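You operate a simulated robot arm through the tools that you are given. There is no shell and no other tool. Be economical: measure what you need, move in short steps, check, and stop when the job is done.

The job below is to be done with a simulated two-armed robot. You get a single attempt, and the scene is never put back.

Task
Wipe the dust patch off the machine and shut the blue strap's buckle.
Fine: use the white rag from the teal box; put it back and slide the lid shut. What is to be rubbed or washed off counts as gone when no trace of it is left.

The check looks at the end state, three seconds after you hand in, the way a careful person would. Anything else that was tipped, shoved, dropped, spilled or broken makes it a failure. A push-on lid holds only when it is set on centred and level and pressed home; a screw cap is set on level and turned clockwise until tight.

Robot
Two 7-joint arms with three-finger grippers on one trunk, on a base that drives. Base frame: it is fixed to the floor where the robot stands at the start and does not move with it; the origin is under the middle of the robot, x ahead of it, y to its left, z up. Lengths are in mm, angles in rad, forces in N, time in s.
The left shoulder is at the start at [42, 154, 1007], the right one opposite. With the tool pointing down near the work surface each hand reaches from about 220 to 640 mm from the robot's upright axis, wherever it stands, measured 20 degrees to its own side. Places, roughly: blue corner guard [600, 1000, 700]; dust patch [600, 800, 1200]; ratchet lever [500, 800, 1000]; red release tab [500, 900, 900]; strap hook [500, 700, 1000]; teal lid [500, 200, 900]; white corner guard [600, 600, 700]; yellow buckle lever [500, 900, 500]. Payload 2.69 kg a hand.
The tool frame of a hand sits at the grasp point between the pads (the TCP): z along the fingers, y along the line on which they close. The tips reach 29 mm beyond it. Largest opening 120 mm; the body of the gripper starts 78 mm behind the TCP.
Orientation is that of the tool frame in the base frame, as [roll, pitch, yaw] about the fixed x, y, z axes, in that order (R = Rz(yaw) Ry(pitch) Rx(roll)). With the fingers straight down and closing along the base's y, the tool's x points along the base's -x, its y along +y and its z along -z.

Tools
- The arms move only by the tool drive_tool. It takes "left_plan", "right_plan" or both (then of equal length, played together; a hand with none holds still); each is a list of rows, each a list of 7 numbers: the shift along the tool's x, y, z in mm, then the turn, a rotation vector about the tool's x, y, z in rad, then the gripper command, from -1 (fully open) to 1 (shut), values between in proportion. In form: [[tx, ty, tz, wx, wy, wz, fingers], ...]. A call has 1 to 20 rows; each row shifts and turns the commanded pose from where the row before left it, along the tool's axes as they then stand. A row lasts 0.2 s, in which the tool goes at most 50 mm and 0.15 rad; a call with a longer step from one row to the next is refused whole, and so is a gripper value outside its range. A pose out of reach is approached as far as the arm can. The call stops where the force on the tool passes 40 N (or 10 N more than at its start, if that is more) or the arm is blocked; 0.2 s more then pass. Each finger halts on what it meets, pressing with about 44 N; the grip force reading is that of the motor and also rises with nothing between the fingers. The clock runs only during rows and for 0.2 s after the last one: add rows that do not move to give the fingers time. The reply holds the time, the measured pose of the TCP, the force on the tool along the base axes, the opening and the grip force, in the units named above and with some noise, with the torque about the TCP (base axes, N m) and any sound that the robot's microphone picked up.
- Cameras (640 x 400 px; columns grow to the right, rows downward): "scene" is now at [139.8, 53.3, 1166.1]; the picture's right is [0.57, -0.82, 0.00], its down [-0.39, -0.27, -0.88] and it looks along [0.72, 0.50, -0.48] (base axes); focal length 248 px, centre (320, 200). "left" rides on the left gripper at [63, 0, -104] in its tool frame; the picture's right is [-0.01, 1.00, 0.00], its down [-0.83, 0.00, -0.56] and it looks along [-0.56, 0.00, 0.83] (tool axes); focal length 275 px, centre (320, 200). "right" rides on the right gripper at [63, 0, -104] in its tool frame; the picture's right is [0.00, 1.00, 0.00], its down [-0.83, 0.00, -0.56] and it looks along [-0.56, 0.00, 0.83] (tool axes); focal length 275 px, centre (320, 200). There is no depth. A picture from a camera that has moved, and an enlarged one, comes with that camera's place and axes in the base frame and with its lens.
- get_image(camera): a new picture of that camera. No time passes.
- lift_body(by): slides the trunk up (or, below 0, down) by that many mm; the arms and the scene camera ride with it, the base frame stays. It gives what a move gives, with no picture.
- steer(legs): drives the robot by 1 to 6 legs, each [ahead, left, turn to the left] in mm, mm and rad, along the robot's own axes; the way and the turn of a leg run together, so that a leg with both is an arc; at most 1500 mm and 3.142 rad a leg. The arms and the cameras ride along, it lands a little off, and it stops where it bumps. It gives what a move gives.
- aim_head(pan, tilt): turns the head with the scene camera to pan (to the left, within 1.396 rad either way) and tilt (down, from -0.506 to 1.204), counted from straight ahead of the robot. It gives what a move gives.
- inspect(camera, box): a new picture of the part [left, top, right, bottom] of that camera's present view, enlarged. No time passes.
- job_done(): hands the job in; it is judged then, once.

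Go step by step. Nothing tells you exact positions but the pictures and the camera data: compare them with the known pose of the tool, close in by small moves and look again before you grip or let go. The budget is 120 turns and 108 pictures, counting those below and the enlarged ones. Unless the task says otherwise, let go and move clear before handing in, and close with one line.

The tools are called after ">>>" as a command line: name --argument value ..., lists and objects as JSON in quotes. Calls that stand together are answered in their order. drive_tool: Moves the arms, as the interface text tells. Its arguments: {"type":"object","properties":{"left_plan":{"type":"array"},"right_plan":{"type":"array"}},"required":[]} The other tools are called the same way: lift_body (by) slides the trunk up or down; steer (legs) drives the base; aim_head (pan, tilt) turns the head that bears the scene camera; get_image (camera) takes a picture; inspect (camera, box) takes an enlarged picture of a part of a camera's view; job_done () hands the job in.

At the start:

```text
clock: 0.0
left_eef_pos: [287.8, 417.5, 1000.3]
left_ee_rot: [-3.141, -0.001, -3.141]
left_force: [-0.4, -0.3, 0.5]
left_wrist_torque: [-0.01, -0.01, -0.01]
left_opening: 119.9
left_gripper_force: 0.1
right_eef_pos: [343.3, 14.7, 999.2]
right_ee_rot: [-3.141, 0.001, -3.141]
right_force: [-0.6, -0.2, -0.7]
right_wrist_torque: [0.05, -0.01, 0.0]
right_opening: 120.1
right_gripper_force: 0.0
trunk travel left (down, up): [-375.0, 63.0]
robot x, y, heading: [-1.8, -2.0, 0.002]
head pan, tilt: [0.607, 0.501]
```

scene: 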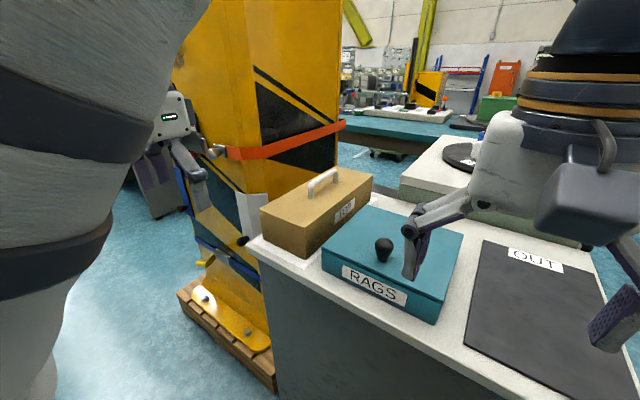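
right: 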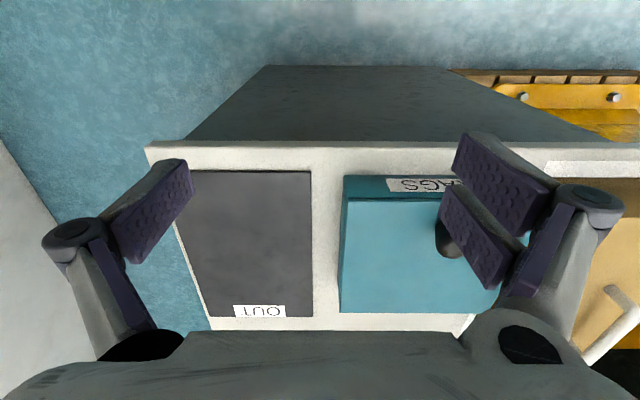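
left: 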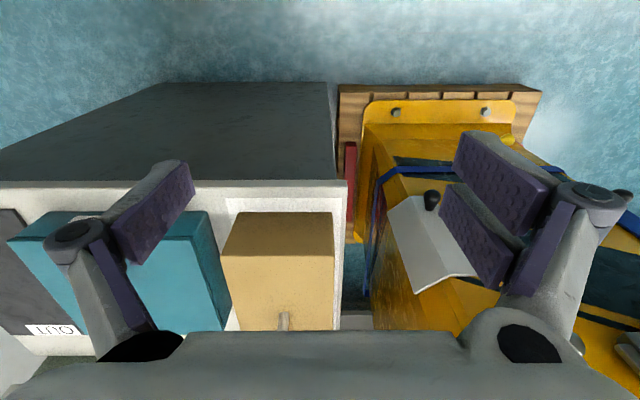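

The machine (yellow, with orange strap and a blue strap below) stands left-front; the teal RAGS box is on the bench ahead. I look around first with the head.

>>> aim_head --pan 0.95 --tilt 0.3

>>> get_image --camera "scene"

>>> inspect --camera "left" --box '[320, 60, 640, 340]'

```text
clock: 0.8
left_eef_pos: [289.0, 417.6, 1000.1]
left_ee_rot: [-3.141, -0.001, 3.141]
left_force: [0.3, 0.4, 0.4]
left_wrist_torque: [-0.02, 0.0, -0.01]
left_opening: 119.9
left_gripper_force: 0.0
right_eef_pos: [343.8, 14.0, 999.0]
right_ee_rot: [-3.141, 0.003, -3.141]
right_force: [-0.4, -0.6, 0.0]
right_wrist_torque: [0.01, -0.01, 0.02]
right_opening: 120.1
right_gripper_force: 0.1
trunk travel left (down, up): [-375.0, 63.0]
robot x, y, heading: [-0.1, 0.2, 0.003]
head pan, tilt: [0.949, 0.3]
```

```text
104 pictures are left
camera scene: at [119.6, 77.3, 1184.7], right [0.81, -0.58, 0.0], down [-0.17, -0.24, -0.96], along [0.56, 0.78, -0.3], focal length 248 px, centre (320, 200)
```

scene: 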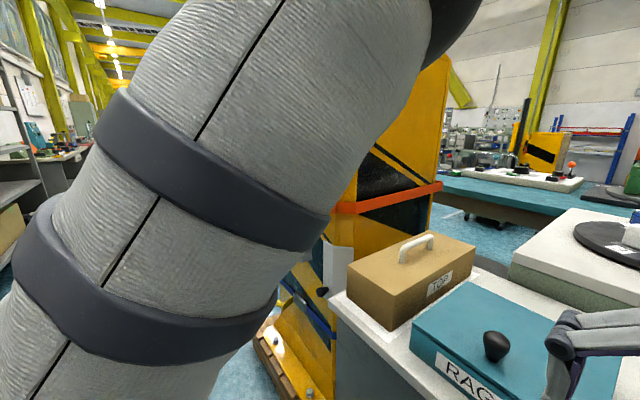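

```text
1.43 times, centred on (480, 200) of left
camera zoom: at [224.3, 416.5, 1105.1], right [0.01, 1.0, 0.0], down [0.83, 0.0, 0.56], along [0.56, 0.0, -0.83], focal length 393 px, centre (91, 200)
```

zoom: 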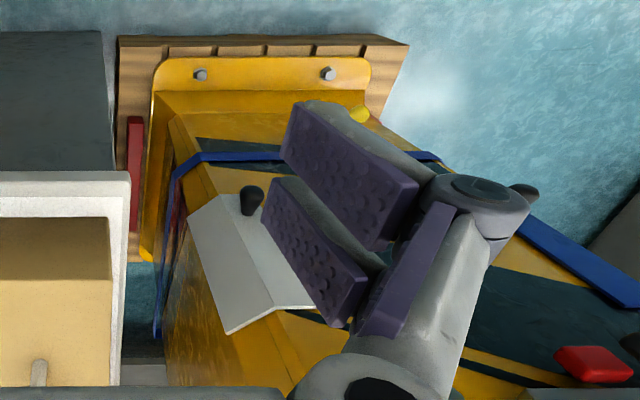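

The left arm blocks the head camera, so I back off and slide left to look at the machine squarely.

>>> steer --legs '[[-250, 0, 0], [0, 600, 0]]'

>>> aim_head --pan 0.15 --tilt 0.3

>>> get_image --camera "scene"

```text
clock: 7.3
left_eef_pos: [38.6, 1012.2, 999.5]
left_ee_rot: [3.141, -0.001, -3.141]
left_force: [-0.3, 0.0, -0.4]
left_wrist_torque: [-0.01, 0.0, 0.02]
left_opening: 120.0
left_gripper_force: 0.1
right_eef_pos: [93.7, 607.0, 999.7]
right_ee_rot: [3.141, 0.001, -3.141]
right_force: [-0.4, -0.2, 0.2]
right_wrist_torque: [0.0, 0.01, 0.0]
right_opening: 120.1
right_gripper_force: 0.1
trunk travel left (down, up): [-375.0, 63.0]
robot x, y, heading: [-249.2, 594.7, 0.001]
head pan, tilt: [0.949, 0.3]
```

```text
clock: 8.4
left_eef_pos: [37.9, 1010.9, 999.6]
left_ee_rot: [-3.141, -0.001, 3.141]
left_force: [-0.9, 0.1, 0.3]
left_wrist_torque: [0.03, 0.03, 0.06]
left_opening: 120.0
left_gripper_force: 0.2
right_eef_pos: [93.9, 608.9, 1000.2]
right_ee_rot: [3.141, 0.003, -3.141]
right_force: [0.2, 0.1, 0.7]
right_wrist_torque: [0.0, 0.0, -0.01]
right_opening: 120.1
right_gripper_force: 0.1
trunk travel left (down, up): [-375.0, 63.0]
robot x, y, heading: [-250.7, 594.7, -0.001]
head pan, tilt: [0.15, 0.3]
```

```text
102 pictures are left
camera scene: at [-92.3, 609.5, 1184.7], right [0.15, -0.99, 0.0], down [-0.29, -0.04, -0.96], along [0.94, 0.14, -0.3], focal length 248 px, centre (320, 200)
```

scene: 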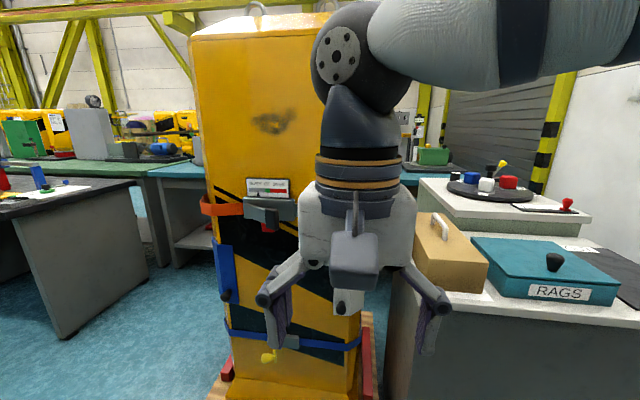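

I see the dust patch on the upper front, the orange ratchet strap, the blue strap low down with its yellow buckle lever. I look closer.

>>> inspect --camera "scene" --box '[190, 240, 390, 400]'

>>> inspect --camera "scene" --box '[190, 80, 350, 240]'

>>> inspect --camera "scene" --box '[400, 200, 640, 330]'

```text
2.50 times, centred on (290, 320) of scene
camera zoom: at [-92.3, 609.5, 1184.7], right [0.15, -0.99, 0.0], down [-0.29, -0.04, -0.96], along [0.94, 0.14, -0.3], focal length 619 px, centre (395, -100)
```

zoom: 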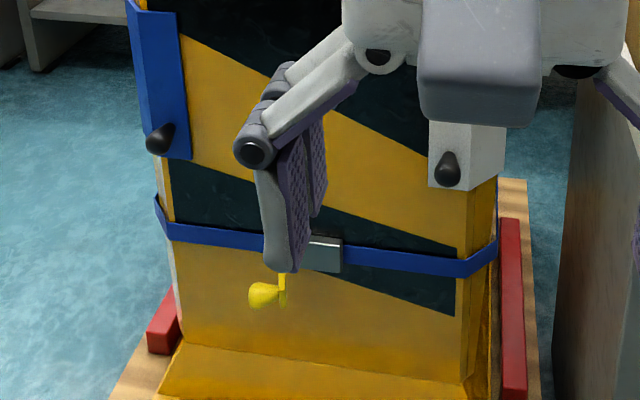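

```text
2.50 times, centred on (270, 160) of scene
camera zoom: at [-92.3, 609.5, 1184.7], right [0.15, -0.99, 0.0], down [-0.29, -0.04, -0.96], along [0.94, 0.14, -0.3], focal length 619 px, centre (445, 300)
```

zoom: 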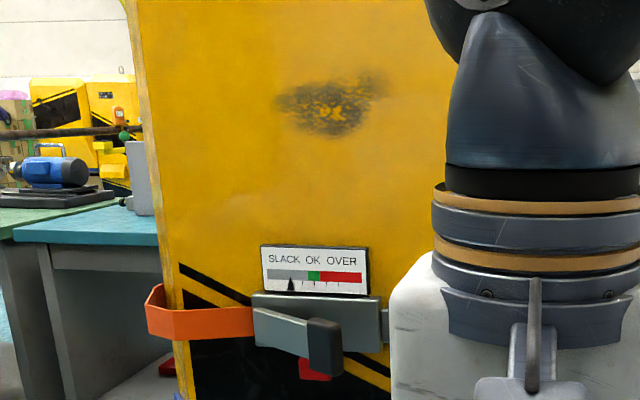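

```text
2.67 times, centred on (520, 265) of scene
camera zoom: at [-92.3, 609.5, 1184.7], right [0.15, -0.99, 0.0], down [-0.29, -0.04, -0.96], along [0.94, 0.14, -0.3], focal length 661 px, centre (-213, 27)
```

zoom: 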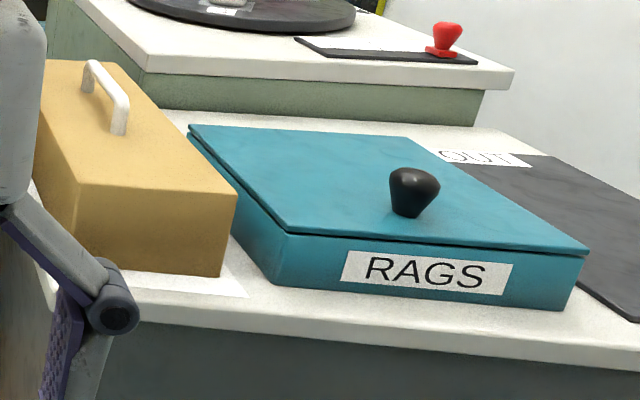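

The teal lid is roughly x 402–580, y 52–231 with its knob near the front at about (431,139). I shift the right hand outward and up, then drive so that it comes above the knob.

>>> drive_tool --right_plan '[[-15, -35, -12, 0, 0, 0, -1], [-15, -35, -12, 0, 0, 0, -1], [-15, -35, -12, 0, 0, 0, -1], [-15, -35, -12, 0, 0, 0, -1], [-15, -35, -12, 0, 0, 0, -1]]'

>>> steer --legs '[[0, -295, 0], [230, 0, 0]]'

>>> aim_head --pan -0.3 --tilt 0.7

>>> get_image --camera "right"

>>> get_image --camera "scene"

```text
clock: 9.6
left_eef_pos: [40.3, 1011.6, 999.9]
left_ee_rot: [3.141, 0.0, 3.141]
left_force: [1.0, 0.2, 0.1]
left_wrist_torque: [-0.01, 0.02, 0.0]
left_opening: 120.0
left_gripper_force: 0.0
right_eef_pos: [167.0, 429.8, 1062.6]
right_ee_rot: [3.141, 0.002, -3.141]
right_force: [0.1, 0.8, -0.6]
right_wrist_torque: [0.0, -0.02, 0.0]
right_opening: 119.9
right_gripper_force: 0.1
trunk travel left (down, up): [-375.0, 63.0]
robot x, y, heading: [-250.2, 592.4, -0.005]
head pan, tilt: [0.15, 0.3]
```

```text
clock: 13.8
left_eef_pos: [269.1, 714.4, 1001.1]
left_ee_rot: [3.141, -0.001, 3.137]
left_force: [0.1, 0.2, -0.2]
left_wrist_torque: [-0.01, 0.02, 0.03]
left_opening: 120.0
left_gripper_force: 0.1
right_eef_pos: [395.6, 133.7, 1061.0]
right_ee_rot: [-3.141, 0.002, 3.139]
right_force: [0.1, -0.2, 0.2]
right_wrist_torque: [-0.02, 0.03, 0.04]
right_opening: 120.1
right_gripper_force: 0.1
trunk travel left (down, up): [-375.0, 63.0]
robot x, y, heading: [-22.2, 298.4, -0.008]
head pan, tilt: [0.15, 0.3]
```

```text
clock: 14.7
left_eef_pos: [269.9, 714.6, 1000.4]
left_ee_rot: [3.14, -0.001, 3.135]
left_force: [0.2, 0.2, -0.4]
left_wrist_torque: [-0.04, -0.02, -0.02]
left_opening: 119.8
left_gripper_force: 0.0
right_eef_pos: [394.7, 134.0, 1060.8]
right_ee_rot: [-3.141, 0.001, 3.138]
right_force: [0.0, -1.1, 0.2]
right_wrist_torque: [0.02, 0.03, 0.0]
right_opening: 119.7
right_gripper_force: 0.1
trunk travel left (down, up): [-375.0, 63.0]
robot x, y, heading: [-22.9, 298.7, -0.001]
head pan, tilt: [-0.3, 0.7]
```

```text
98 pictures are left
camera right: at [332.0, 135.2, 1165.5], right [0.0, 1.0, 0.0], down [0.83, 0.0, 0.56], along [0.56, 0.0, -0.83], focal length 275 px, centre (320, 200)
```

right: 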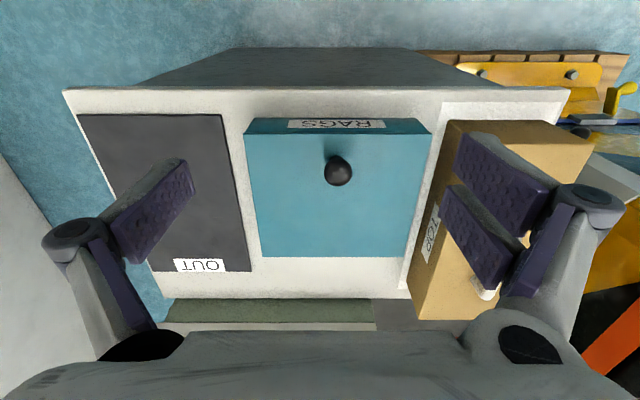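

```text
97 pictures are left
camera scene: at [125.2, 274.0, 1148.7], right [-0.3, -0.95, 0.0], down [-0.61, 0.19, -0.77], along [0.73, -0.23, -0.64], focal length 248 px, centre (320, 200)
```

scene: 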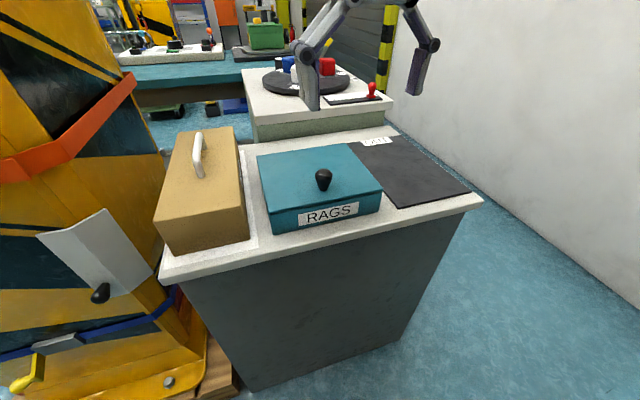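

Triangulating: knob head at about (477,154,891), lid x 446–640, y 50–263. I zoom in on the box to learn how the lid slides.

>>> inspect --camera "scene" --box '[240, 120, 400, 240]'

>>> inspect --camera "right" --box '[230, 100, 450, 280]'

```text
3.33 times, centred on (320, 180) of scene
camera zoom: at [125.2, 274.0, 1148.7], right [-0.3, -0.95, 0.0], down [-0.61, 0.19, -0.77], along [0.73, -0.23, -0.64], focal length 826 px, centre (320, 267)
```

zoom: 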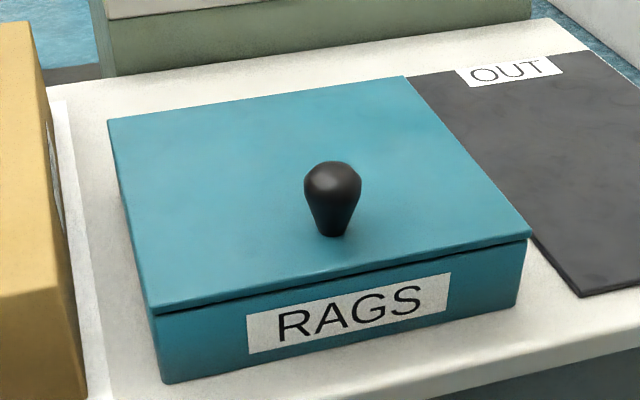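

```text
2.22 times, centred on (340, 190) of right
camera zoom: at [332.0, 135.2, 1165.5], right [0.0, 1.0, 0.0], down [0.83, 0.0, 0.56], along [0.56, 0.0, -0.83], focal length 612 px, centre (276, 222)
```

zoom: 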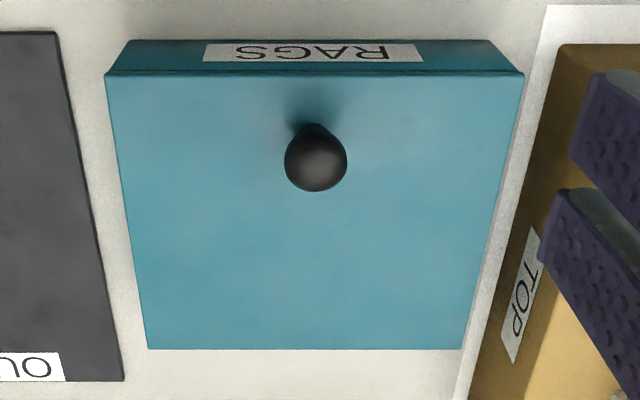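

The lid is a flat slab with the knob near the front edge. I lower the half-open right hand over the knob to 915 and check.

>>> drive_tool --right_plan '[[-20, 5.2, 0, 0, 0, 0, -0.3], [-20, 5.2, 0, 0, 0, 0, -0.3], [-20, 5.2, 15, 0, 0, 0, -0.3], [-20, 5.2, 25, 0, 0, 0, -0.3], [0, 0, 25, 0, 0, 0, -0.3], [0, 0, 25, 0, 0, 0, -0.3], [0, 0, 25, 0, 0, 0, -0.3], [0, 0, 20, 0, 0, 0, -0.3], [0, 0, 12, 0, 0, 0, -0.3]]'

>>> get_image --camera "right"

>>> get_image --camera "scene"

```text
clock: 16.7
left_eef_pos: [269.0, 714.4, 999.5]
left_ee_rot: [3.14, 0.001, 3.136]
left_force: [0.2, -0.5, -0.7]
left_wrist_torque: [-0.04, -0.04, 0.02]
left_opening: 120.1
left_gripper_force: 0.0
right_eef_pos: [476.2, 155.1, 913.2]
right_ee_rot: [-3.142, 0.002, 3.139]
right_force: [0.0, 0.1, 0.6]
right_wrist_torque: [0.01, 0.01, 0.02]
right_opening: 77.9
right_gripper_force: 0.0
trunk travel left (down, up): [-375.0, 63.0]
robot x, y, heading: [-18.5, 300.7, -0.006]
head pan, tilt: [-0.3, 0.7]
```

```text
94 pictures are left
camera right: at [413.3, 156.7, 1017.4], right [0.0, 1.0, 0.0], down [0.83, 0.0, 0.56], along [0.56, 0.0, -0.83], focal length 275 px, centre (320, 200)
```

right: 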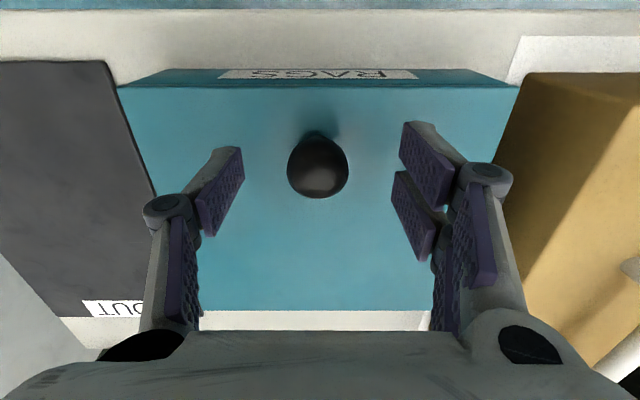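

```text
93 pictures are left
camera scene: at [125.2, 273.9, 1148.6], right [-0.3, -0.95, 0.0], down [-0.61, 0.19, -0.76], along [0.73, -0.23, -0.64], focal length 248 px, centre (320, 200)
```

scene: 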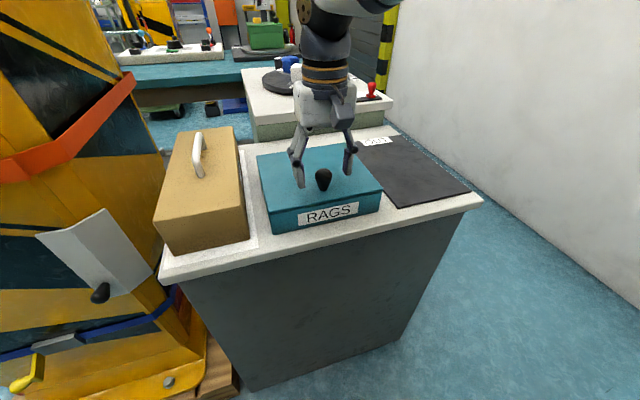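

The knob is centred between the fingers. I go down 8 mm and close.

>>> drive_tool --right_plan '[[0, 0, 8, 0, 0, 0, -0.3], [0, 0, 0, 0, 0, 0, 0.3], [0, 0, 0, 0, 0, 0, 1], [0, 0, 0, 0, 0, 0, 1]]'

```text
clock: 17.7
left_eef_pos: [269.6, 713.7, 1000.4]
left_ee_rot: [3.139, -0.002, 3.135]
left_force: [0.5, -0.1, -0.7]
left_wrist_torque: [-0.01, -0.01, 0.01]
left_opening: 119.9
left_gripper_force: 0.1
right_eef_pos: [476.9, 154.1, 906.0]
right_ee_rot: [3.141, 0.001, 3.136]
right_force: [0.1, -4.6, -0.5]
right_wrist_torque: [-0.19, -0.21, -0.04]
right_opening: 30.9
right_gripper_force: 45.7
trunk travel left (down, up): [-375.0, 63.0]
robot x, y, heading: [-22.3, 299.7, -0.005]
head pan, tilt: [-0.3, 0.7]
```

Knob gripped. I try a short pull toward me (tool +x).

>>> drive_tool --right_plan '[[4, 0, 0, 0, 0, 0, 1], [4, 0, 0, 0, 0, 0, 1], [4, 0, 0, 0, 0, 0, 1]]'

>>> inspect --camera "scene" --box '[240, 120, 400, 240]'

```text
clock: 18.4
left_eef_pos: [272.3, 714.4, 998.6]
left_ee_rot: [3.139, -0.002, 3.137]
left_force: [0.3, -0.7, -0.5]
left_wrist_torque: [-0.01, 0.0, 0.01]
left_opening: 120.2
left_gripper_force: 0.0
right_eef_pos: [474.7, 153.9, 906.5]
right_ee_rot: [3.141, 0.022, 3.135]
right_force: [14.0, -1.1, -12.6]
right_wrist_torque: [-0.21, -1.4, -0.25]
right_opening: 30.4
right_gripper_force: 45.2
trunk travel left (down, up): [-375.0, 63.0]
robot x, y, heading: [-17.7, 297.4, -0.003]
head pan, tilt: [-0.3, 0.7]
stopped in row 3 (right hand): the force on the tool passed its limit at 45 N (the readings are from after the stop); the commanded pose is now the measured one
```

```text
3.33 times, centred on (320, 180) of scene
camera zoom: at [128.3, 273.7, 1148.0], right [-0.3, -0.95, 0.0], down [-0.62, 0.19, -0.76], along [0.73, -0.23, -0.65], focal length 826 px, centre (320, 267)
```

zoom: 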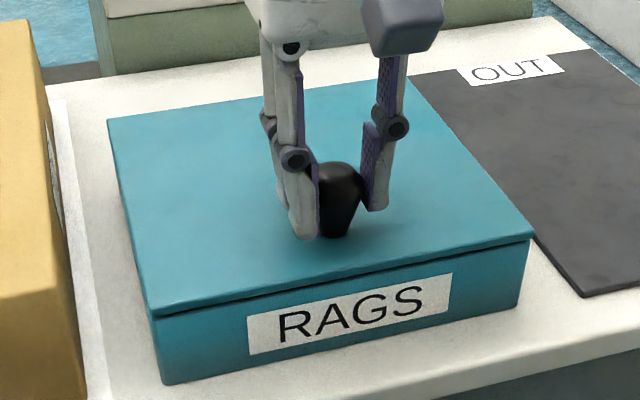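

It resists toward me, so it should slide the other way. I push away from me (tool −x).

>>> drive_tool --right_plan '[[-4, 0, 0, 0, 0, 0, 1], [-5, 0, 0, 0, 0, 0, 1], [-6, 0, 0, 0, 0, 0, 1], [-6, 0, 0, 0, 0, 0, 1]]'

```text
clock: 19.4
left_eef_pos: [270.7, 714.9, 999.2]
left_ee_rot: [3.141, -0.002, 3.138]
left_force: [-0.4, 0.0, -0.6]
left_wrist_torque: [0.01, -0.01, 0.03]
left_opening: 119.9
left_gripper_force: 0.1
right_eef_pos: [493.1, 153.2, 906.0]
right_ee_rot: [3.14, 0.012, 3.137]
right_force: [-1.4, 1.9, -22.4]
right_wrist_torque: [0.14, 0.95, -0.14]
right_opening: 30.6
right_gripper_force: 45.1
trunk travel left (down, up): [-375.0, 63.0]
robot x, y, heading: [-20.3, 299.1, 0.001]
head pan, tilt: [-0.3, 0.7]
```

It slides. I continue pushing it back to about x = 600.

>>> drive_tool --right_plan '[[-10, 0, 1, 0, 0, 0, 1], [-10, 0, 0, 0, 0, 0, 1], [-10, 0, 0, 0, 0, 0, 1], [-10, 0, 0, 0, 0, 0, 1], [-10, 0, 0, 0, 0, 0, 1], [-10, 0, 0, 0, 0, 0, 1], [-10, 0, 0, 0, 0, 0, 1], [-10, 0, 0, 0, 0, 0, 1], [-10, 0, 0, 0, 0, 0, 1], [-10, 0, 0, 0, 0, 0, 1]]'

>>> get_image --camera "scene"

>>> get_image --camera "right"

```text
clock: 21.6
left_eef_pos: [269.5, 715.0, 999.8]
left_ee_rot: [-3.141, -0.001, 3.136]
left_force: [0.1, -0.1, -0.1]
left_wrist_torque: [-0.04, -0.02, 0.0]
left_opening: 119.9
left_gripper_force: 0.1
right_eef_pos: [570.8, 153.8, 906.0]
right_ee_rot: [3.139, 0.019, 3.137]
right_force: [-0.2, 3.8, -9.1]
right_wrist_torque: [0.17, 0.98, -0.16]
right_opening: 30.4
right_gripper_force: 44.5
right hand out of reach, approached as far as the arm can: row 8, 9, 10
trunk travel left (down, up): [-375.0, 63.0]
robot x, y, heading: [-23.4, 297.2, -0.009]
head pan, tilt: [-0.3, 0.7]
```

```text
91 pictures are left
camera scene: at [126.5, 274.2, 1148.6], right [-0.3, -0.95, 0.0], down [-0.62, 0.19, -0.76], along [0.73, -0.23, -0.64], focal length 248 px, centre (320, 200)
```

scene: 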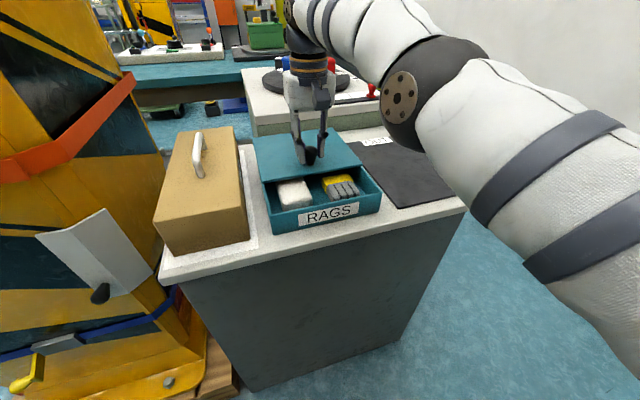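

```text
90 pictures are left
camera right: at [505.5, 155.4, 1009.6], right [0.0, 1.0, 0.0], down [0.82, 0.0, 0.57], along [0.57, 0.0, -0.82], focal length 275 px, centre (320, 200)
```

right: 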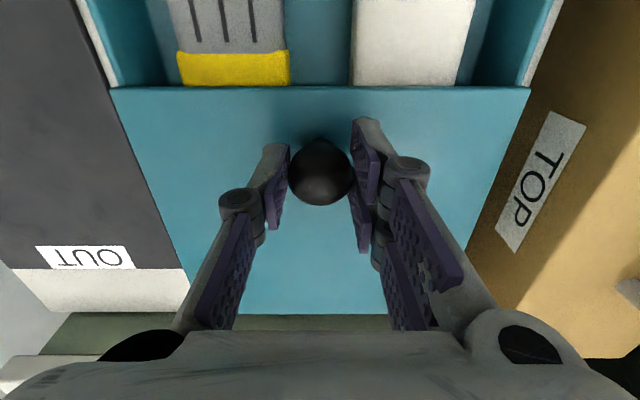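

The lid is open; the white rag lies at about (512,207) beside a glove. I release, rise, and hover the open hand over the rag.

>>> drive_tool --right_plan '[[0, 0, 0, 0, 0, 0, 0.3], [0, 0, 0, 0, 0, 0, -0.2], [0, 0, 0, 0, 0, 0, -0.2], [0, 0, -25, 0, 0, 0, -0.2], [0, 0, -25, 0, 0, 0, -0.2], [0, 0, -30, 0, 0, 0, -0.2], [20, 15, -20, 0, 0, 0, -0.2], [30, 25, 0, 0, 0, 0, -0.4], [15, 10, 0, 0, 0, 0, -0.4]]'

>>> get_image --camera "right"

>>> inspect --camera "scene" --box '[240, 120, 400, 240]'

```text
clock: 23.6
left_eef_pos: [269.3, 714.4, 1000.0]
left_ee_rot: [3.141, 0.0, 3.137]
left_force: [-0.2, -0.1, 0.4]
left_wrist_torque: [0.04, 0.0, 0.0]
left_opening: 120.0
left_gripper_force: 0.0
right_eef_pos: [520.6, 210.6, 1015.6]
right_ee_rot: [3.139, 0.015, 3.136]
right_force: [0.1, 0.3, 0.3]
right_wrist_torque: [-0.01, 0.04, 0.02]
right_opening: 84.0
right_gripper_force: 0.0
right hand out of reach, approached as far as the arm can: row 4, 5, 6, 7, 8, 9
trunk travel left (down, up): [-375.0, 63.0]
robot x, y, heading: [-20.6, 297.0, -0.003]
head pan, tilt: [-0.3, 0.7]
```

```text
89 pictures are left
camera right: at [454.8, 212.3, 1118.6], right [0.0, 1.0, 0.0], down [0.82, 0.0, 0.57], along [0.57, 0.0, -0.82], focal length 275 px, centre (320, 200)
```

right: 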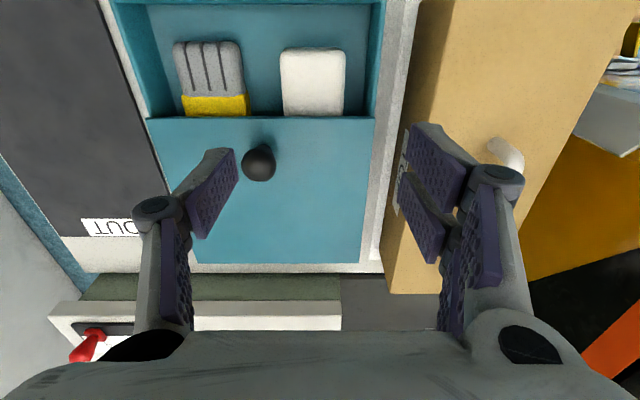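

```text
3.33 times, centred on (320, 180) of scene
camera zoom: at [125.7, 274.0, 1148.6], right [-0.3, -0.95, 0.0], down [-0.61, 0.19, -0.77], along [0.73, -0.23, -0.64], focal length 826 px, centre (320, 267)
```

zoom: 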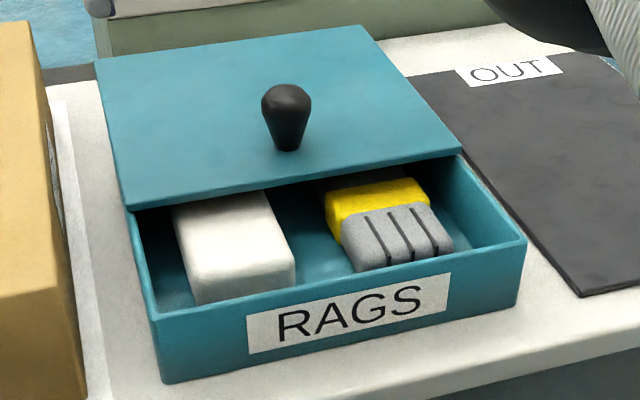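

The rag spans about y 178–234, x 483–545, with little room to the wall. I lower to above it with a 72 mm opening and check.

>>> drive_tool --right_plan '[[7, -3, 20, 0, 0, 0, -0.2], [7, -3, 25, 0, 0, 0, -0.2], [0, 0, 25, 0, 0, 0, -0.2], [0, 0, 25, 0, 0, 0, -0.2], [0, 0, 20, 0, 0, 0, -0.2]]'

>>> get_image --camera "right"

>>> inspect --camera "scene" --box '[240, 120, 400, 240]'

```text
clock: 24.8
left_eef_pos: [270.0, 715.0, 1000.1]
left_ee_rot: [-3.141, -0.002, 3.136]
left_force: [-0.6, 0.3, -0.5]
left_wrist_torque: [0.0, -0.01, 0.01]
left_opening: 120.1
left_gripper_force: 0.1
right_eef_pos: [552.3, 217.2, 917.0]
right_ee_rot: [3.14, 0.016, 3.136]
right_force: [-0.1, 1.1, 1.0]
right_wrist_torque: [0.01, -0.02, 0.01]
right_opening: 71.9
right_gripper_force: 0.1
right hand out of reach, approached as far as the arm can: row 1, 2, 3, 4, 5
trunk travel left (down, up): [-375.0, 63.0]
robot x, y, heading: [-21.4, 297.5, -0.004]
head pan, tilt: [-0.3, 0.7]
```

```text
87 pictures are left
camera right: at [487.8, 218.9, 1020.0], right [0.0, 1.0, 0.0], down [0.82, 0.0, 0.57], along [0.57, 0.0, -0.82], focal length 275 px, centre (320, 200)
```

right: 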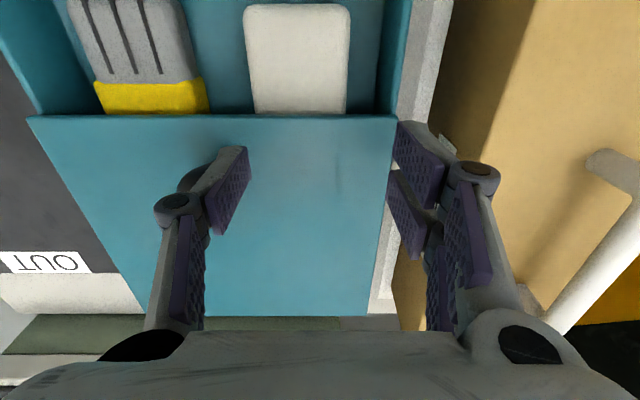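

```text
3.33 times, centred on (320, 180) of scene
camera zoom: at [125.9, 274.0, 1148.6], right [-0.3, -0.95, 0.0], down [-0.61, 0.19, -0.76], along [0.73, -0.23, -0.64], focal length 826 px, centre (320, 267)
```

zoom: 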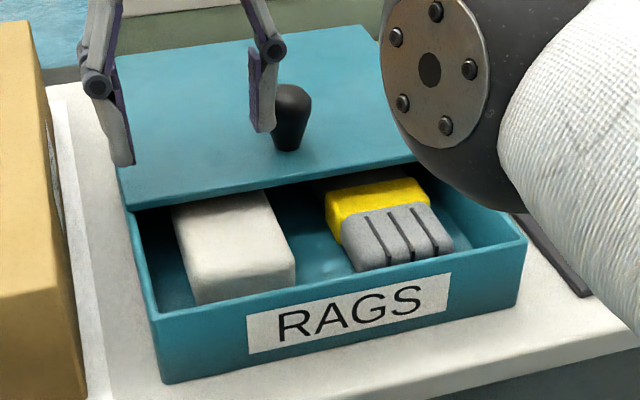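

The arm was at its reach limit so it ended further out. I pull back toward the robot in small steps and check.

>>> drive_tool --right_plan '[[10, -2, 0, 0, 0, 0, -0.2], [10, -2, 0, 0, 0, 0, -0.2], [10, -2, 0, 0, 0, 0, -0.2], [10, -2, 0, 0, 0, 0, -0.2]]'

```text
clock: 25.8
left_eef_pos: [270.2, 714.2, 1000.0]
left_ee_rot: [3.141, 0.0, 3.136]
left_force: [0.9, -0.2, -0.7]
left_wrist_torque: [0.02, 0.02, -0.04]
left_opening: 120.0
left_gripper_force: 0.1
right_eef_pos: [549.9, 217.7, 923.9]
right_ee_rot: [3.14, 0.018, 3.135]
right_force: [1.1, -0.2, -0.8]
right_wrist_torque: [0.02, -0.03, -0.03]
right_opening: 71.9
right_gripper_force: 0.1
right hand out of reach, approached as far as the arm can: row 1, 2, 3, 4
trunk travel left (down, up): [-375.0, 63.0]
robot x, y, heading: [-18.8, 298.6, -0.004]
head pan, tilt: [-0.3, 0.7]
```

>>> drive_tool --right_plan '[[12, -2, 0, 0, 0, 0, -0.2], [12, -1, 0, 0, 0, 0, -0.2]]'

```text
clock: 26.4
left_eef_pos: [270.8, 714.1, 1000.6]
left_ee_rot: [-3.141, 0.0, 3.136]
left_force: [0.3, -0.4, 1.0]
left_wrist_torque: [-0.01, 0.01, -0.01]
left_opening: 120.0
left_gripper_force: 0.0
right_eef_pos: [547.6, 221.7, 929.0]
right_ee_rot: [3.14, 0.015, 3.136]
right_force: [-0.2, -0.1, -0.1]
right_wrist_torque: [0.01, 0.01, 0.0]
right_opening: 72.1
right_gripper_force: 0.1
right hand out of reach, approached as far as the arm can: row 1, 2
trunk travel left (down, up): [-375.0, 63.0]
robot x, y, heading: [-21.9, 299.7, -0.005]
head pan, tilt: [-0.3, 0.7]
```

The arm seems caught at a joint limit; I raise it and move toward a roomier pose.

>>> drive_tool --right_plan '[[0, -15, -30, 0, 0, 0, -0.2], [0, -15, -30, 0, 0, 0, -0.2], [0, -15, -30, 0, 0, 0, -0.2], [0, -15, -20, 0, 0, 0, -0.2], [0, 0, 0, 0, 0, 0, -0.2]]'

>>> get_image --camera "scene"

```text
clock: 27.6
left_eef_pos: [270.8, 714.1, 1000.6]
left_ee_rot: [3.141, 0.0, 3.137]
left_force: [0.6, 0.1, -0.1]
left_wrist_torque: [0.01, -0.01, 0.0]
left_opening: 119.9
left_gripper_force: 0.2
right_eef_pos: [524.7, 153.4, 1031.9]
right_ee_rot: [3.14, 0.02, 3.136]
right_force: [0.5, -0.4, 0.1]
right_wrist_torque: [0.01, -0.02, 0.01]
right_opening: 72.2
right_gripper_force: 0.0
right hand out of reach, approached as far as the arm can: row 1, 2, 3, 4
trunk travel left (down, up): [-375.0, 63.0]
robot x, y, heading: [-19.3, 299.4, -0.005]
head pan, tilt: [-0.3, 0.7]
```

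```text
85 pictures are left
camera scene: at [125.8, 274.1, 1148.6], right [-0.3, -0.95, 0.0], down [-0.61, 0.19, -0.76], along [0.73, -0.23, -0.64], focal length 248 px, centre (320, 200)
```

scene: 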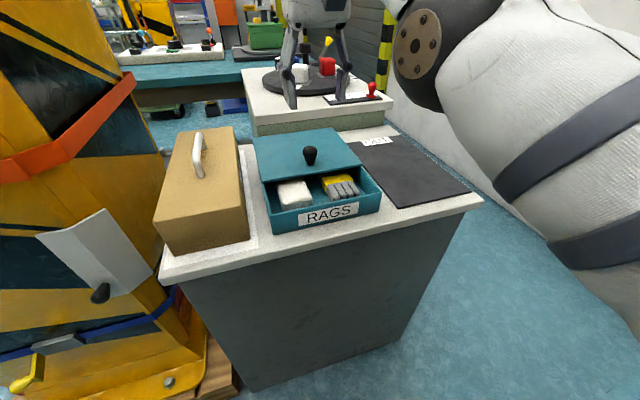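

>>> drive_tool --right_plan '[[20, 0, 0, 0, 0, 0, -0.2], [20, 0, 0, 0, 0, 0, -0.2], [0, 0, 0, 0, 0, 0, -0.2]]'

```text
clock: 28.4
left_eef_pos: [270.9, 714.7, 998.9]
left_ee_rot: [-3.14, 0.001, 3.138]
left_force: [0.1, 0.5, 0.1]
left_wrist_torque: [0.0, -0.01, 0.01]
left_opening: 120.0
left_gripper_force: 0.0
right_eef_pos: [520.6, 156.0, 1035.6]
right_ee_rot: [3.139, 0.019, 3.137]
right_force: [0.1, -0.4, 0.4]
right_wrist_torque: [-0.01, 0.01, 0.04]
right_opening: 72.1
right_gripper_force: 0.0
right hand out of reach, approached as far as the arm can: row 1, 2
trunk travel left (down, up): [-375.0, 63.0]
robot x, y, heading: [-24.2, 296.0, -0.004]
head pan, tilt: [-0.3, 0.7]
```

>>> drive_tool --right_plan '[[0, -30, 0, 0, 0, 0, -0.2], [0, -30, 0, 0, 0, 0, -0.2], [15, 0, 0, 0, 0, 0, -0.2], [15, 0, 0, 0, 0, 0, -0.2], [0, 0, 0, 0, 0, 0, -0.2]]'

```text
clock: 29.6
left_eef_pos: [268.8, 714.7, 1000.8]
left_ee_rot: [-3.141, 0.0, 3.137]
left_force: [0.5, -0.5, 0.0]
left_wrist_torque: [0.0, 0.03, 0.0]
left_opening: 120.1
left_gripper_force: 0.1
right_eef_pos: [524.5, 112.5, 1040.9]
right_ee_rot: [3.14, 0.018, 3.136]
right_force: [0.2, -0.9, 0.2]
right_wrist_torque: [0.0, -0.01, 0.0]
right_opening: 72.0
right_gripper_force: 0.1
right hand out of reach, approached as far as the arm can: row 1, 2, 3, 4
trunk travel left (down, up): [-375.0, 63.0]
robot x, y, heading: [-18.1, 296.3, -0.004]
head pan, tilt: [-0.3, 0.7]
```

>>> drive_tool --right_plan '[[0, 0, 0, 0, 0, 0.12, -0.2], [0, 0, 0, 0, 0, 0.12, -0.2], [0, 0, 0, 0, 0, 0.12, -0.2], [15, 0, 0, 0, 0, 0, -0.2], [15, 0, 0, 0, 0, 0, -0.2]]'

```text
clock: 30.8
left_eef_pos: [269.7, 714.0, 1000.3]
left_ee_rot: [-3.141, 0.0, 3.137]
left_force: [0.3, 0.6, -0.3]
left_wrist_torque: [-0.01, 0.03, -0.02]
left_opening: 120.2
left_gripper_force: 0.1
right_eef_pos: [520.4, 126.8, 1045.0]
right_ee_rot: [3.133, 0.017, 2.774]
right_force: [-0.5, -0.7, -0.4]
right_wrist_torque: [-0.02, 0.03, 0.02]
right_opening: 71.9
right_gripper_force: 0.1
right hand out of reach, approached as far as the arm can: row 4, 5
trunk travel left (down, up): [-375.0, 63.0]
robot x, y, heading: [-20.8, 296.9, -0.005]
head pan, tilt: [-0.3, 0.7]
```

>>> aim_head --pan -0.8 --tilt 0.2

>>> get_image --camera "scene"

```text
clock: 31.7
left_eef_pos: [270.4, 714.9, 999.4]
left_ee_rot: [-3.141, 0.0, 3.137]
left_force: [-0.4, 0.1, 0.5]
left_wrist_torque: [-0.01, 0.01, 0.0]
left_opening: 120.0
left_gripper_force: 0.1
right_eef_pos: [520.4, 127.2, 1044.9]
right_ee_rot: [3.133, 0.016, 2.775]
right_force: [-0.4, 0.2, -0.3]
right_wrist_torque: [0.03, 0.0, 0.0]
right_opening: 72.0
right_gripper_force: 0.0
trunk travel left (down, up): [-375.0, 63.0]
robot x, y, heading: [-20.9, 298.6, 0.002]
head pan, tilt: [-0.799, 0.201]
```

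```text
84 pictures are left
camera scene: at [109.5, 232.4, 1193.9], right [-0.72, -0.69, 0.0], down [-0.14, 0.14, -0.98], along [0.68, -0.7, -0.2], focal length 248 px, centre (320, 200)
```

scene: 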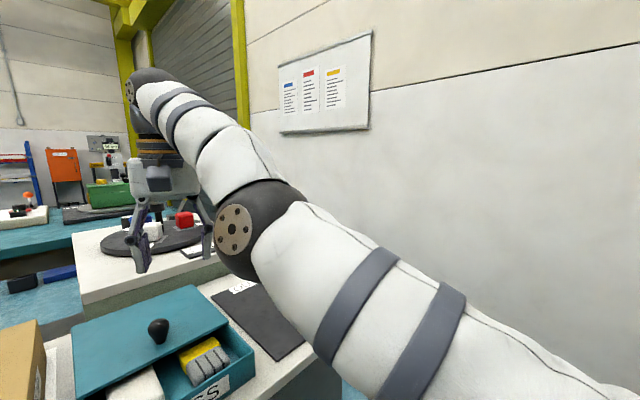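

The arm is stretched straight (singular). I pull it along the line back to the shoulder, with larger steps, so the elbow bends.

>>> drive_tool --right_plan '[[37, -14, 20, 0, 0, 0, -0.2], [37, -14, 20, 0, 0, 0, -0.2], [37, -14, 20, 0, 0, 0, -0.2]]'

```text
clock: 32.5
left_eef_pos: [270.1, 714.2, 1000.3]
left_ee_rot: [-3.142, 0.0, 3.137]
left_force: [0.0, -0.8, -0.1]
left_wrist_torque: [0.02, -0.03, 0.01]
left_opening: 119.9
left_gripper_force: 0.1
right_eef_pos: [519.6, 125.6, 1045.1]
right_ee_rot: [3.133, 0.018, 2.774]
right_force: [0.5, 0.2, 0.1]
right_wrist_torque: [0.01, -0.01, 0.02]
right_opening: 72.1
right_gripper_force: 0.1
right hand out of reach, approached as far as the arm can: row 1, 2, 3
trunk travel left (down, up): [-375.0, 63.0]
robot x, y, heading: [-23.8, 297.4, -0.005]
head pan, tilt: [-0.799, 0.201]
```

>>> drive_tool --right_plan '[[0, 0, 0, 0, -0.12, 0, -0.2], [0, 0, 0, 0, -0.12, 0, -0.2], [0, 0, 0, 0, -0.12, 0, -0.2], [20, -8, 0, 0, 0, 0, -0.2], [20, -8, 0, 0, 0, 0, -0.2]]'

```text
clock: 33.7
left_eef_pos: [269.7, 714.5, 999.7]
left_ee_rot: [3.141, -0.001, 3.137]
left_force: [-0.2, 0.1, 0.2]
left_wrist_torque: [-0.02, 0.01, 0.02]
left_opening: 119.9
left_gripper_force: 0.1
right_eef_pos: [574.0, 138.9, 1083.9]
right_ee_rot: [3.132, 0.377, 2.773]
right_force: [0.3, -0.3, -0.3]
right_wrist_torque: [-0.01, -0.04, -0.02]
right_opening: 72.0
right_gripper_force: 0.1
right hand out of reach, approached as far as the arm can: row 1, 2, 3, 4, 5
trunk travel left (down, up): [-375.0, 63.0]
robot x, y, heading: [-16.2, 297.3, -0.004]
head pan, tilt: [-0.799, 0.201]
```

The wrist position will not come in, so the elbow must be just past straight. I restore the tilt, extend outward and then pull inward to swing it through.

>>> drive_tool --right_plan '[[0, 0, 0, 0, 0.12, 0, -0.2], [0, 0, 0, 0, 0.12, 0, -0.2], [0, 0, 0, 0, 0.12, 0, -0.2], [-30, 12, -20, 0, 0, 0, -0.2], [-30, 12, -20, 0, 0, 0, -0.2], [-30, 12, -20, 0, 0, 0, -0.2], [0, 0, 0, 0, 0, 0, -0.2]]'

>>> drive_tool --right_plan '[[37, -14, 20, 0, 0, 0, -0.2], [37, -14, 20, 0, 0, 0, -0.2], [37, -14, 20, 0, 0, 0, -0.2], [37, -14, 20, 0, 0, 0, -0.2]]'

```text
clock: 35.3
left_eef_pos: [270.2, 714.1, 1000.5]
left_ee_rot: [-3.141, 0.0, 3.135]
left_force: [-0.4, -0.3, 0.0]
left_wrist_torque: [-0.02, 0.04, 0.02]
left_opening: 120.0
left_gripper_force: 0.1
right_eef_pos: [517.4, 124.6, 1055.8]
right_ee_rot: [3.132, 0.016, 2.777]
right_force: [0.1, 1.2, 0.2]
right_wrist_torque: [0.0, 0.01, -0.02]
right_opening: 72.3
right_gripper_force: 0.0
right hand out of reach, approached as far as the arm can: row 1, 2, 3, 4, 5, 6
trunk travel left (down, up): [-375.0, 63.0]
robot x, y, heading: [-20.4, 298.4, -0.006]
head pan, tilt: [-0.799, 0.201]
```

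```text
clock: 36.3
left_eef_pos: [269.1, 715.1, 1000.4]
left_ee_rot: [3.139, 0.0, 3.136]
left_force: [0.4, -0.1, 0.5]
left_wrist_torque: [0.02, 0.01, -0.01]
left_opening: 120.2
left_gripper_force: 0.1
right_eef_pos: [360.4, 125.5, 974.1]
right_ee_rot: [3.132, 0.019, 2.775]
right_force: [-0.1, 0.0, 0.2]
right_wrist_torque: [-0.01, -0.01, 0.0]
right_opening: 72.1
right_gripper_force: 0.1
trunk travel left (down, up): [-375.0, 63.0]
robot x, y, heading: [-19.0, 300.0, -0.006]
head pan, tilt: [-0.799, 0.201]
```

Freed. I restore the yaw, then drive 55 mm ahead to avoid stretching the arm again.

>>> drive_tool --right_plan '[[0, 0, -20, 0, 0.018, -0.12, -0.2], [0, 0, -20, 0, 0, -0.12, -0.2], [0, 0, 0, 0, 0, -0.12, -0.2]]'

>>> steer --legs '[[55, 0, 0.005]]'

>>> aim_head --pan -0.3 --tilt 0.7

```text
clock: 37.1
left_eef_pos: [269.0, 714.2, 1000.2]
left_ee_rot: [-3.14, 0.0, 3.136]
left_force: [0.3, -1.2, -0.3]
left_wrist_torque: [-0.01, 0.03, 0.01]
left_opening: 120.0
left_gripper_force: 0.0
right_eef_pos: [358.6, 123.8, 1014.5]
right_ee_rot: [3.135, 0.002, 3.138]
right_force: [0.3, 1.0, 0.2]
right_wrist_torque: [0.03, -0.01, 0.01]
right_opening: 72.0
right_gripper_force: 0.0
trunk travel left (down, up): [-375.0, 63.0]
robot x, y, heading: [-20.6, 301.0, -0.006]
head pan, tilt: [-0.799, 0.201]
```

```text
clock: 38.0
left_eef_pos: [322.2, 717.2, 999.9]
left_ee_rot: [3.141, -0.002, 3.14]
left_force: [0.5, 0.1, 0.0]
left_wrist_torque: [-0.03, 0.07, -0.02]
left_opening: 119.9
left_gripper_force: 0.1
right_eef_pos: [413.8, 126.3, 1013.4]
right_ee_rot: [3.133, -0.001, 3.139]
right_force: [0.2, 0.3, -0.9]
right_wrist_torque: [0.03, 0.04, -0.03]
right_opening: 72.2
right_gripper_force: 0.0
trunk travel left (down, up): [-375.0, 63.0]
robot x, y, heading: [34.9, 299.8, -0.0]
head pan, tilt: [-0.799, 0.201]
```

```text
clock: 39.0
left_eef_pos: [321.1, 715.5, 1000.1]
left_ee_rot: [3.141, -0.001, -3.141]
left_force: [-0.6, 0.3, -0.4]
left_wrist_torque: [-0.02, -0.06, 0.01]
left_opening: 119.9
left_gripper_force: 0.1
right_eef_pos: [413.3, 124.7, 1013.2]
right_ee_rot: [3.135, 0.003, 3.139]
right_force: [0.5, 0.7, 0.3]
right_wrist_torque: [-0.01, -0.02, 0.03]
right_opening: 72.3
right_gripper_force: 0.0
trunk travel left (down, up): [-375.0, 63.0]
robot x, y, heading: [34.6, 298.3, 0.002]
head pan, tilt: [-0.3, 0.7]
```

Now to just above the rag: (507, 206, 905).

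>>> drive_tool --right_plan '[[-24, 20, 0, 0, 0, 0, -0.2], [-24, 20, 0, 0, 0, 0, -0.2], [-24, 20, 0, 0, 0, 0, -0.2], [-22, 20, 20, 0, 0, 0, -0.2], [0, 1, 30, 0, 0, 0, -0.2], [0, 0, 30, 0, 0, 0, -0.2], [0, 0, 28, 0, 0, 0, -0.2]]'

>>> get_image --camera "right"

>>> inspect --camera "scene" --box '[240, 120, 400, 240]'

```text
clock: 40.6
left_eef_pos: [322.6, 716.0, 999.8]
left_ee_rot: [-3.141, 0.001, -3.14]
left_force: [-0.3, -0.1, -0.1]
left_wrist_torque: [0.0, -0.02, 0.0]
left_opening: 120.1
left_gripper_force: 0.1
right_eef_pos: [507.5, 207.2, 907.1]
right_ee_rot: [3.135, 0.001, 3.141]
right_force: [0.1, -0.3, -0.1]
right_wrist_torque: [0.03, 0.01, -0.03]
right_opening: 72.0
right_gripper_force: 0.0
trunk travel left (down, up): [-375.0, 63.0]
robot x, y, heading: [33.9, 303.2, 0.001]
head pan, tilt: [-0.3, 0.7]
```

```text
83 pictures are left
camera right: at [444.9, 208.8, 1010.2], right [0.0, 1.0, 0.01], down [0.83, 0.0, 0.56], along [0.56, 0.01, -0.83], focal length 275 px, centre (320, 200)
```

right: 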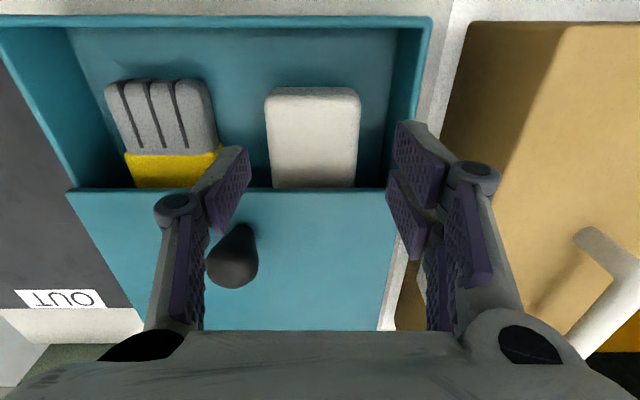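

```text
3.33 times, centred on (320, 180) of scene
camera zoom: at [179.7, 274.5, 1148.6], right [-0.3, -0.96, 0.0], down [-0.62, 0.19, -0.76], along [0.73, -0.23, -0.64], focal length 826 px, centre (320, 267)
```

zoom: 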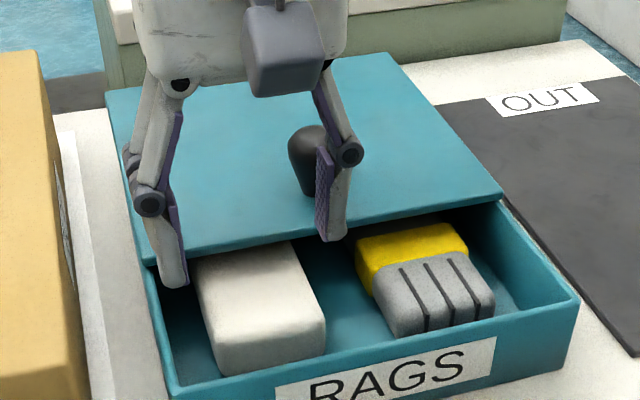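

The rag spans about y 174–235 and the wall is close. I zoom to measure the gap.

>>> inspect --camera "right" --box '[240, 0, 450, 200]'

```text
2.00 times, centred on (345, 100) of right
camera zoom: at [444.9, 208.8, 1010.2], right [0.0, 1.0, 0.01], down [0.83, 0.0, 0.56], along [0.56, 0.01, -0.83], focal length 551 px, centre (270, 400)
```

zoom: 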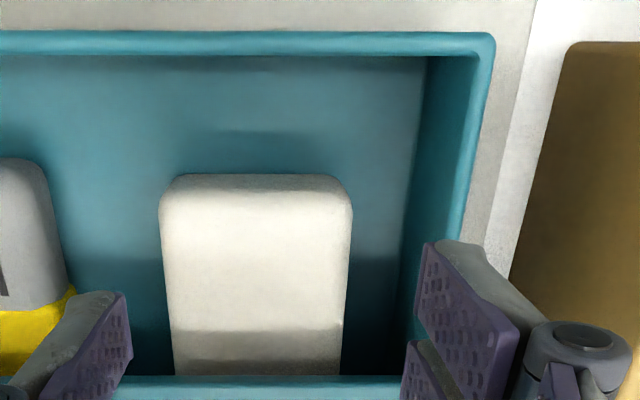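

The gap to the wall is about 23 mm, enough for a finger. I open to 76 mm, centre on y = 204.5 and descend.

>>> drive_tool --right_plan '[[0, -2.5, 0, 0.006, 0, 0, -0.27], [0, 0, 15, 0, 0, 0, -0.27], [0, 0, 15, 0, 0, 0, -0.27], [0, 0, 12, 0, 0, 0, -0.27], [0, 0, 10, 0, 0, 0, -0.27]]'

>>> get_image --camera "right"

>>> inspect --camera "scene" --box '[220, 140, 380, 260]'

```text
clock: 41.8
left_eef_pos: [321.2, 715.6, 999.9]
left_ee_rot: [3.141, 0.0, 3.142]
left_force: [-0.1, -0.1, 0.3]
left_wrist_torque: [0.01, 0.01, -0.01]
left_opening: 119.8
left_gripper_force: 0.1
right_eef_pos: [507.0, 205.6, 854.3]
right_ee_rot: [3.14, 0.0, 3.14]
right_force: [-0.2, -0.8, -0.8]
right_wrist_torque: [-0.01, -0.02, -0.02]
right_opening: 75.8
right_gripper_force: 0.0
trunk travel left (down, up): [-375.0, 63.0]
robot x, y, heading: [29.7, 297.6, 0.001]
head pan, tilt: [-0.3, 0.7]
```

```text
80 pictures are left
camera right: at [444.4, 206.9, 958.4], right [0.0, 1.0, 0.0], down [0.83, 0.0, 0.56], along [0.56, 0.0, -0.83], focal length 275 px, centre (320, 200)
```

right: 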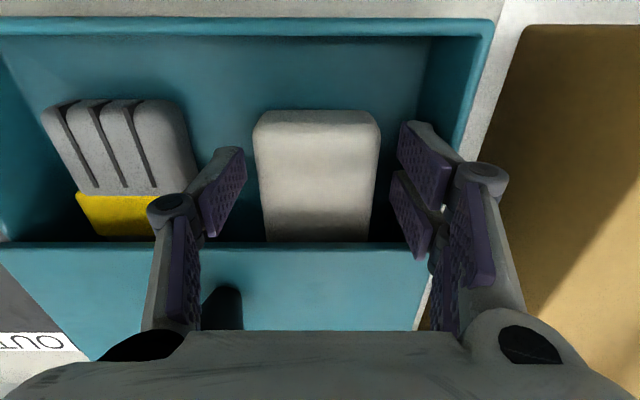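

```text
3.33 times, centred on (300, 200) of scene
camera zoom: at [179.6, 274.4, 1148.6], right [-0.3, -0.96, 0.0], down [-0.62, 0.19, -0.76], along [0.73, -0.23, -0.64], focal length 826 px, centre (387, 200)
```

zoom: 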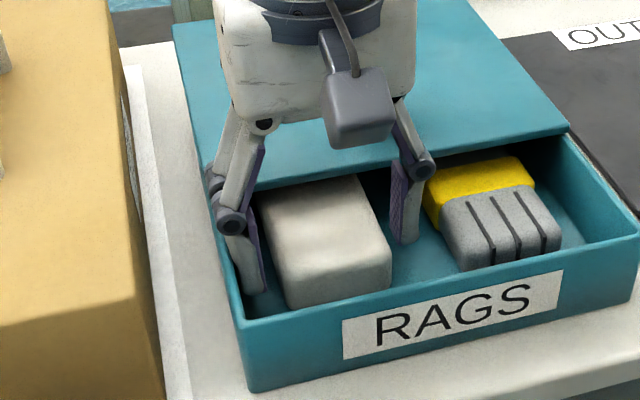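

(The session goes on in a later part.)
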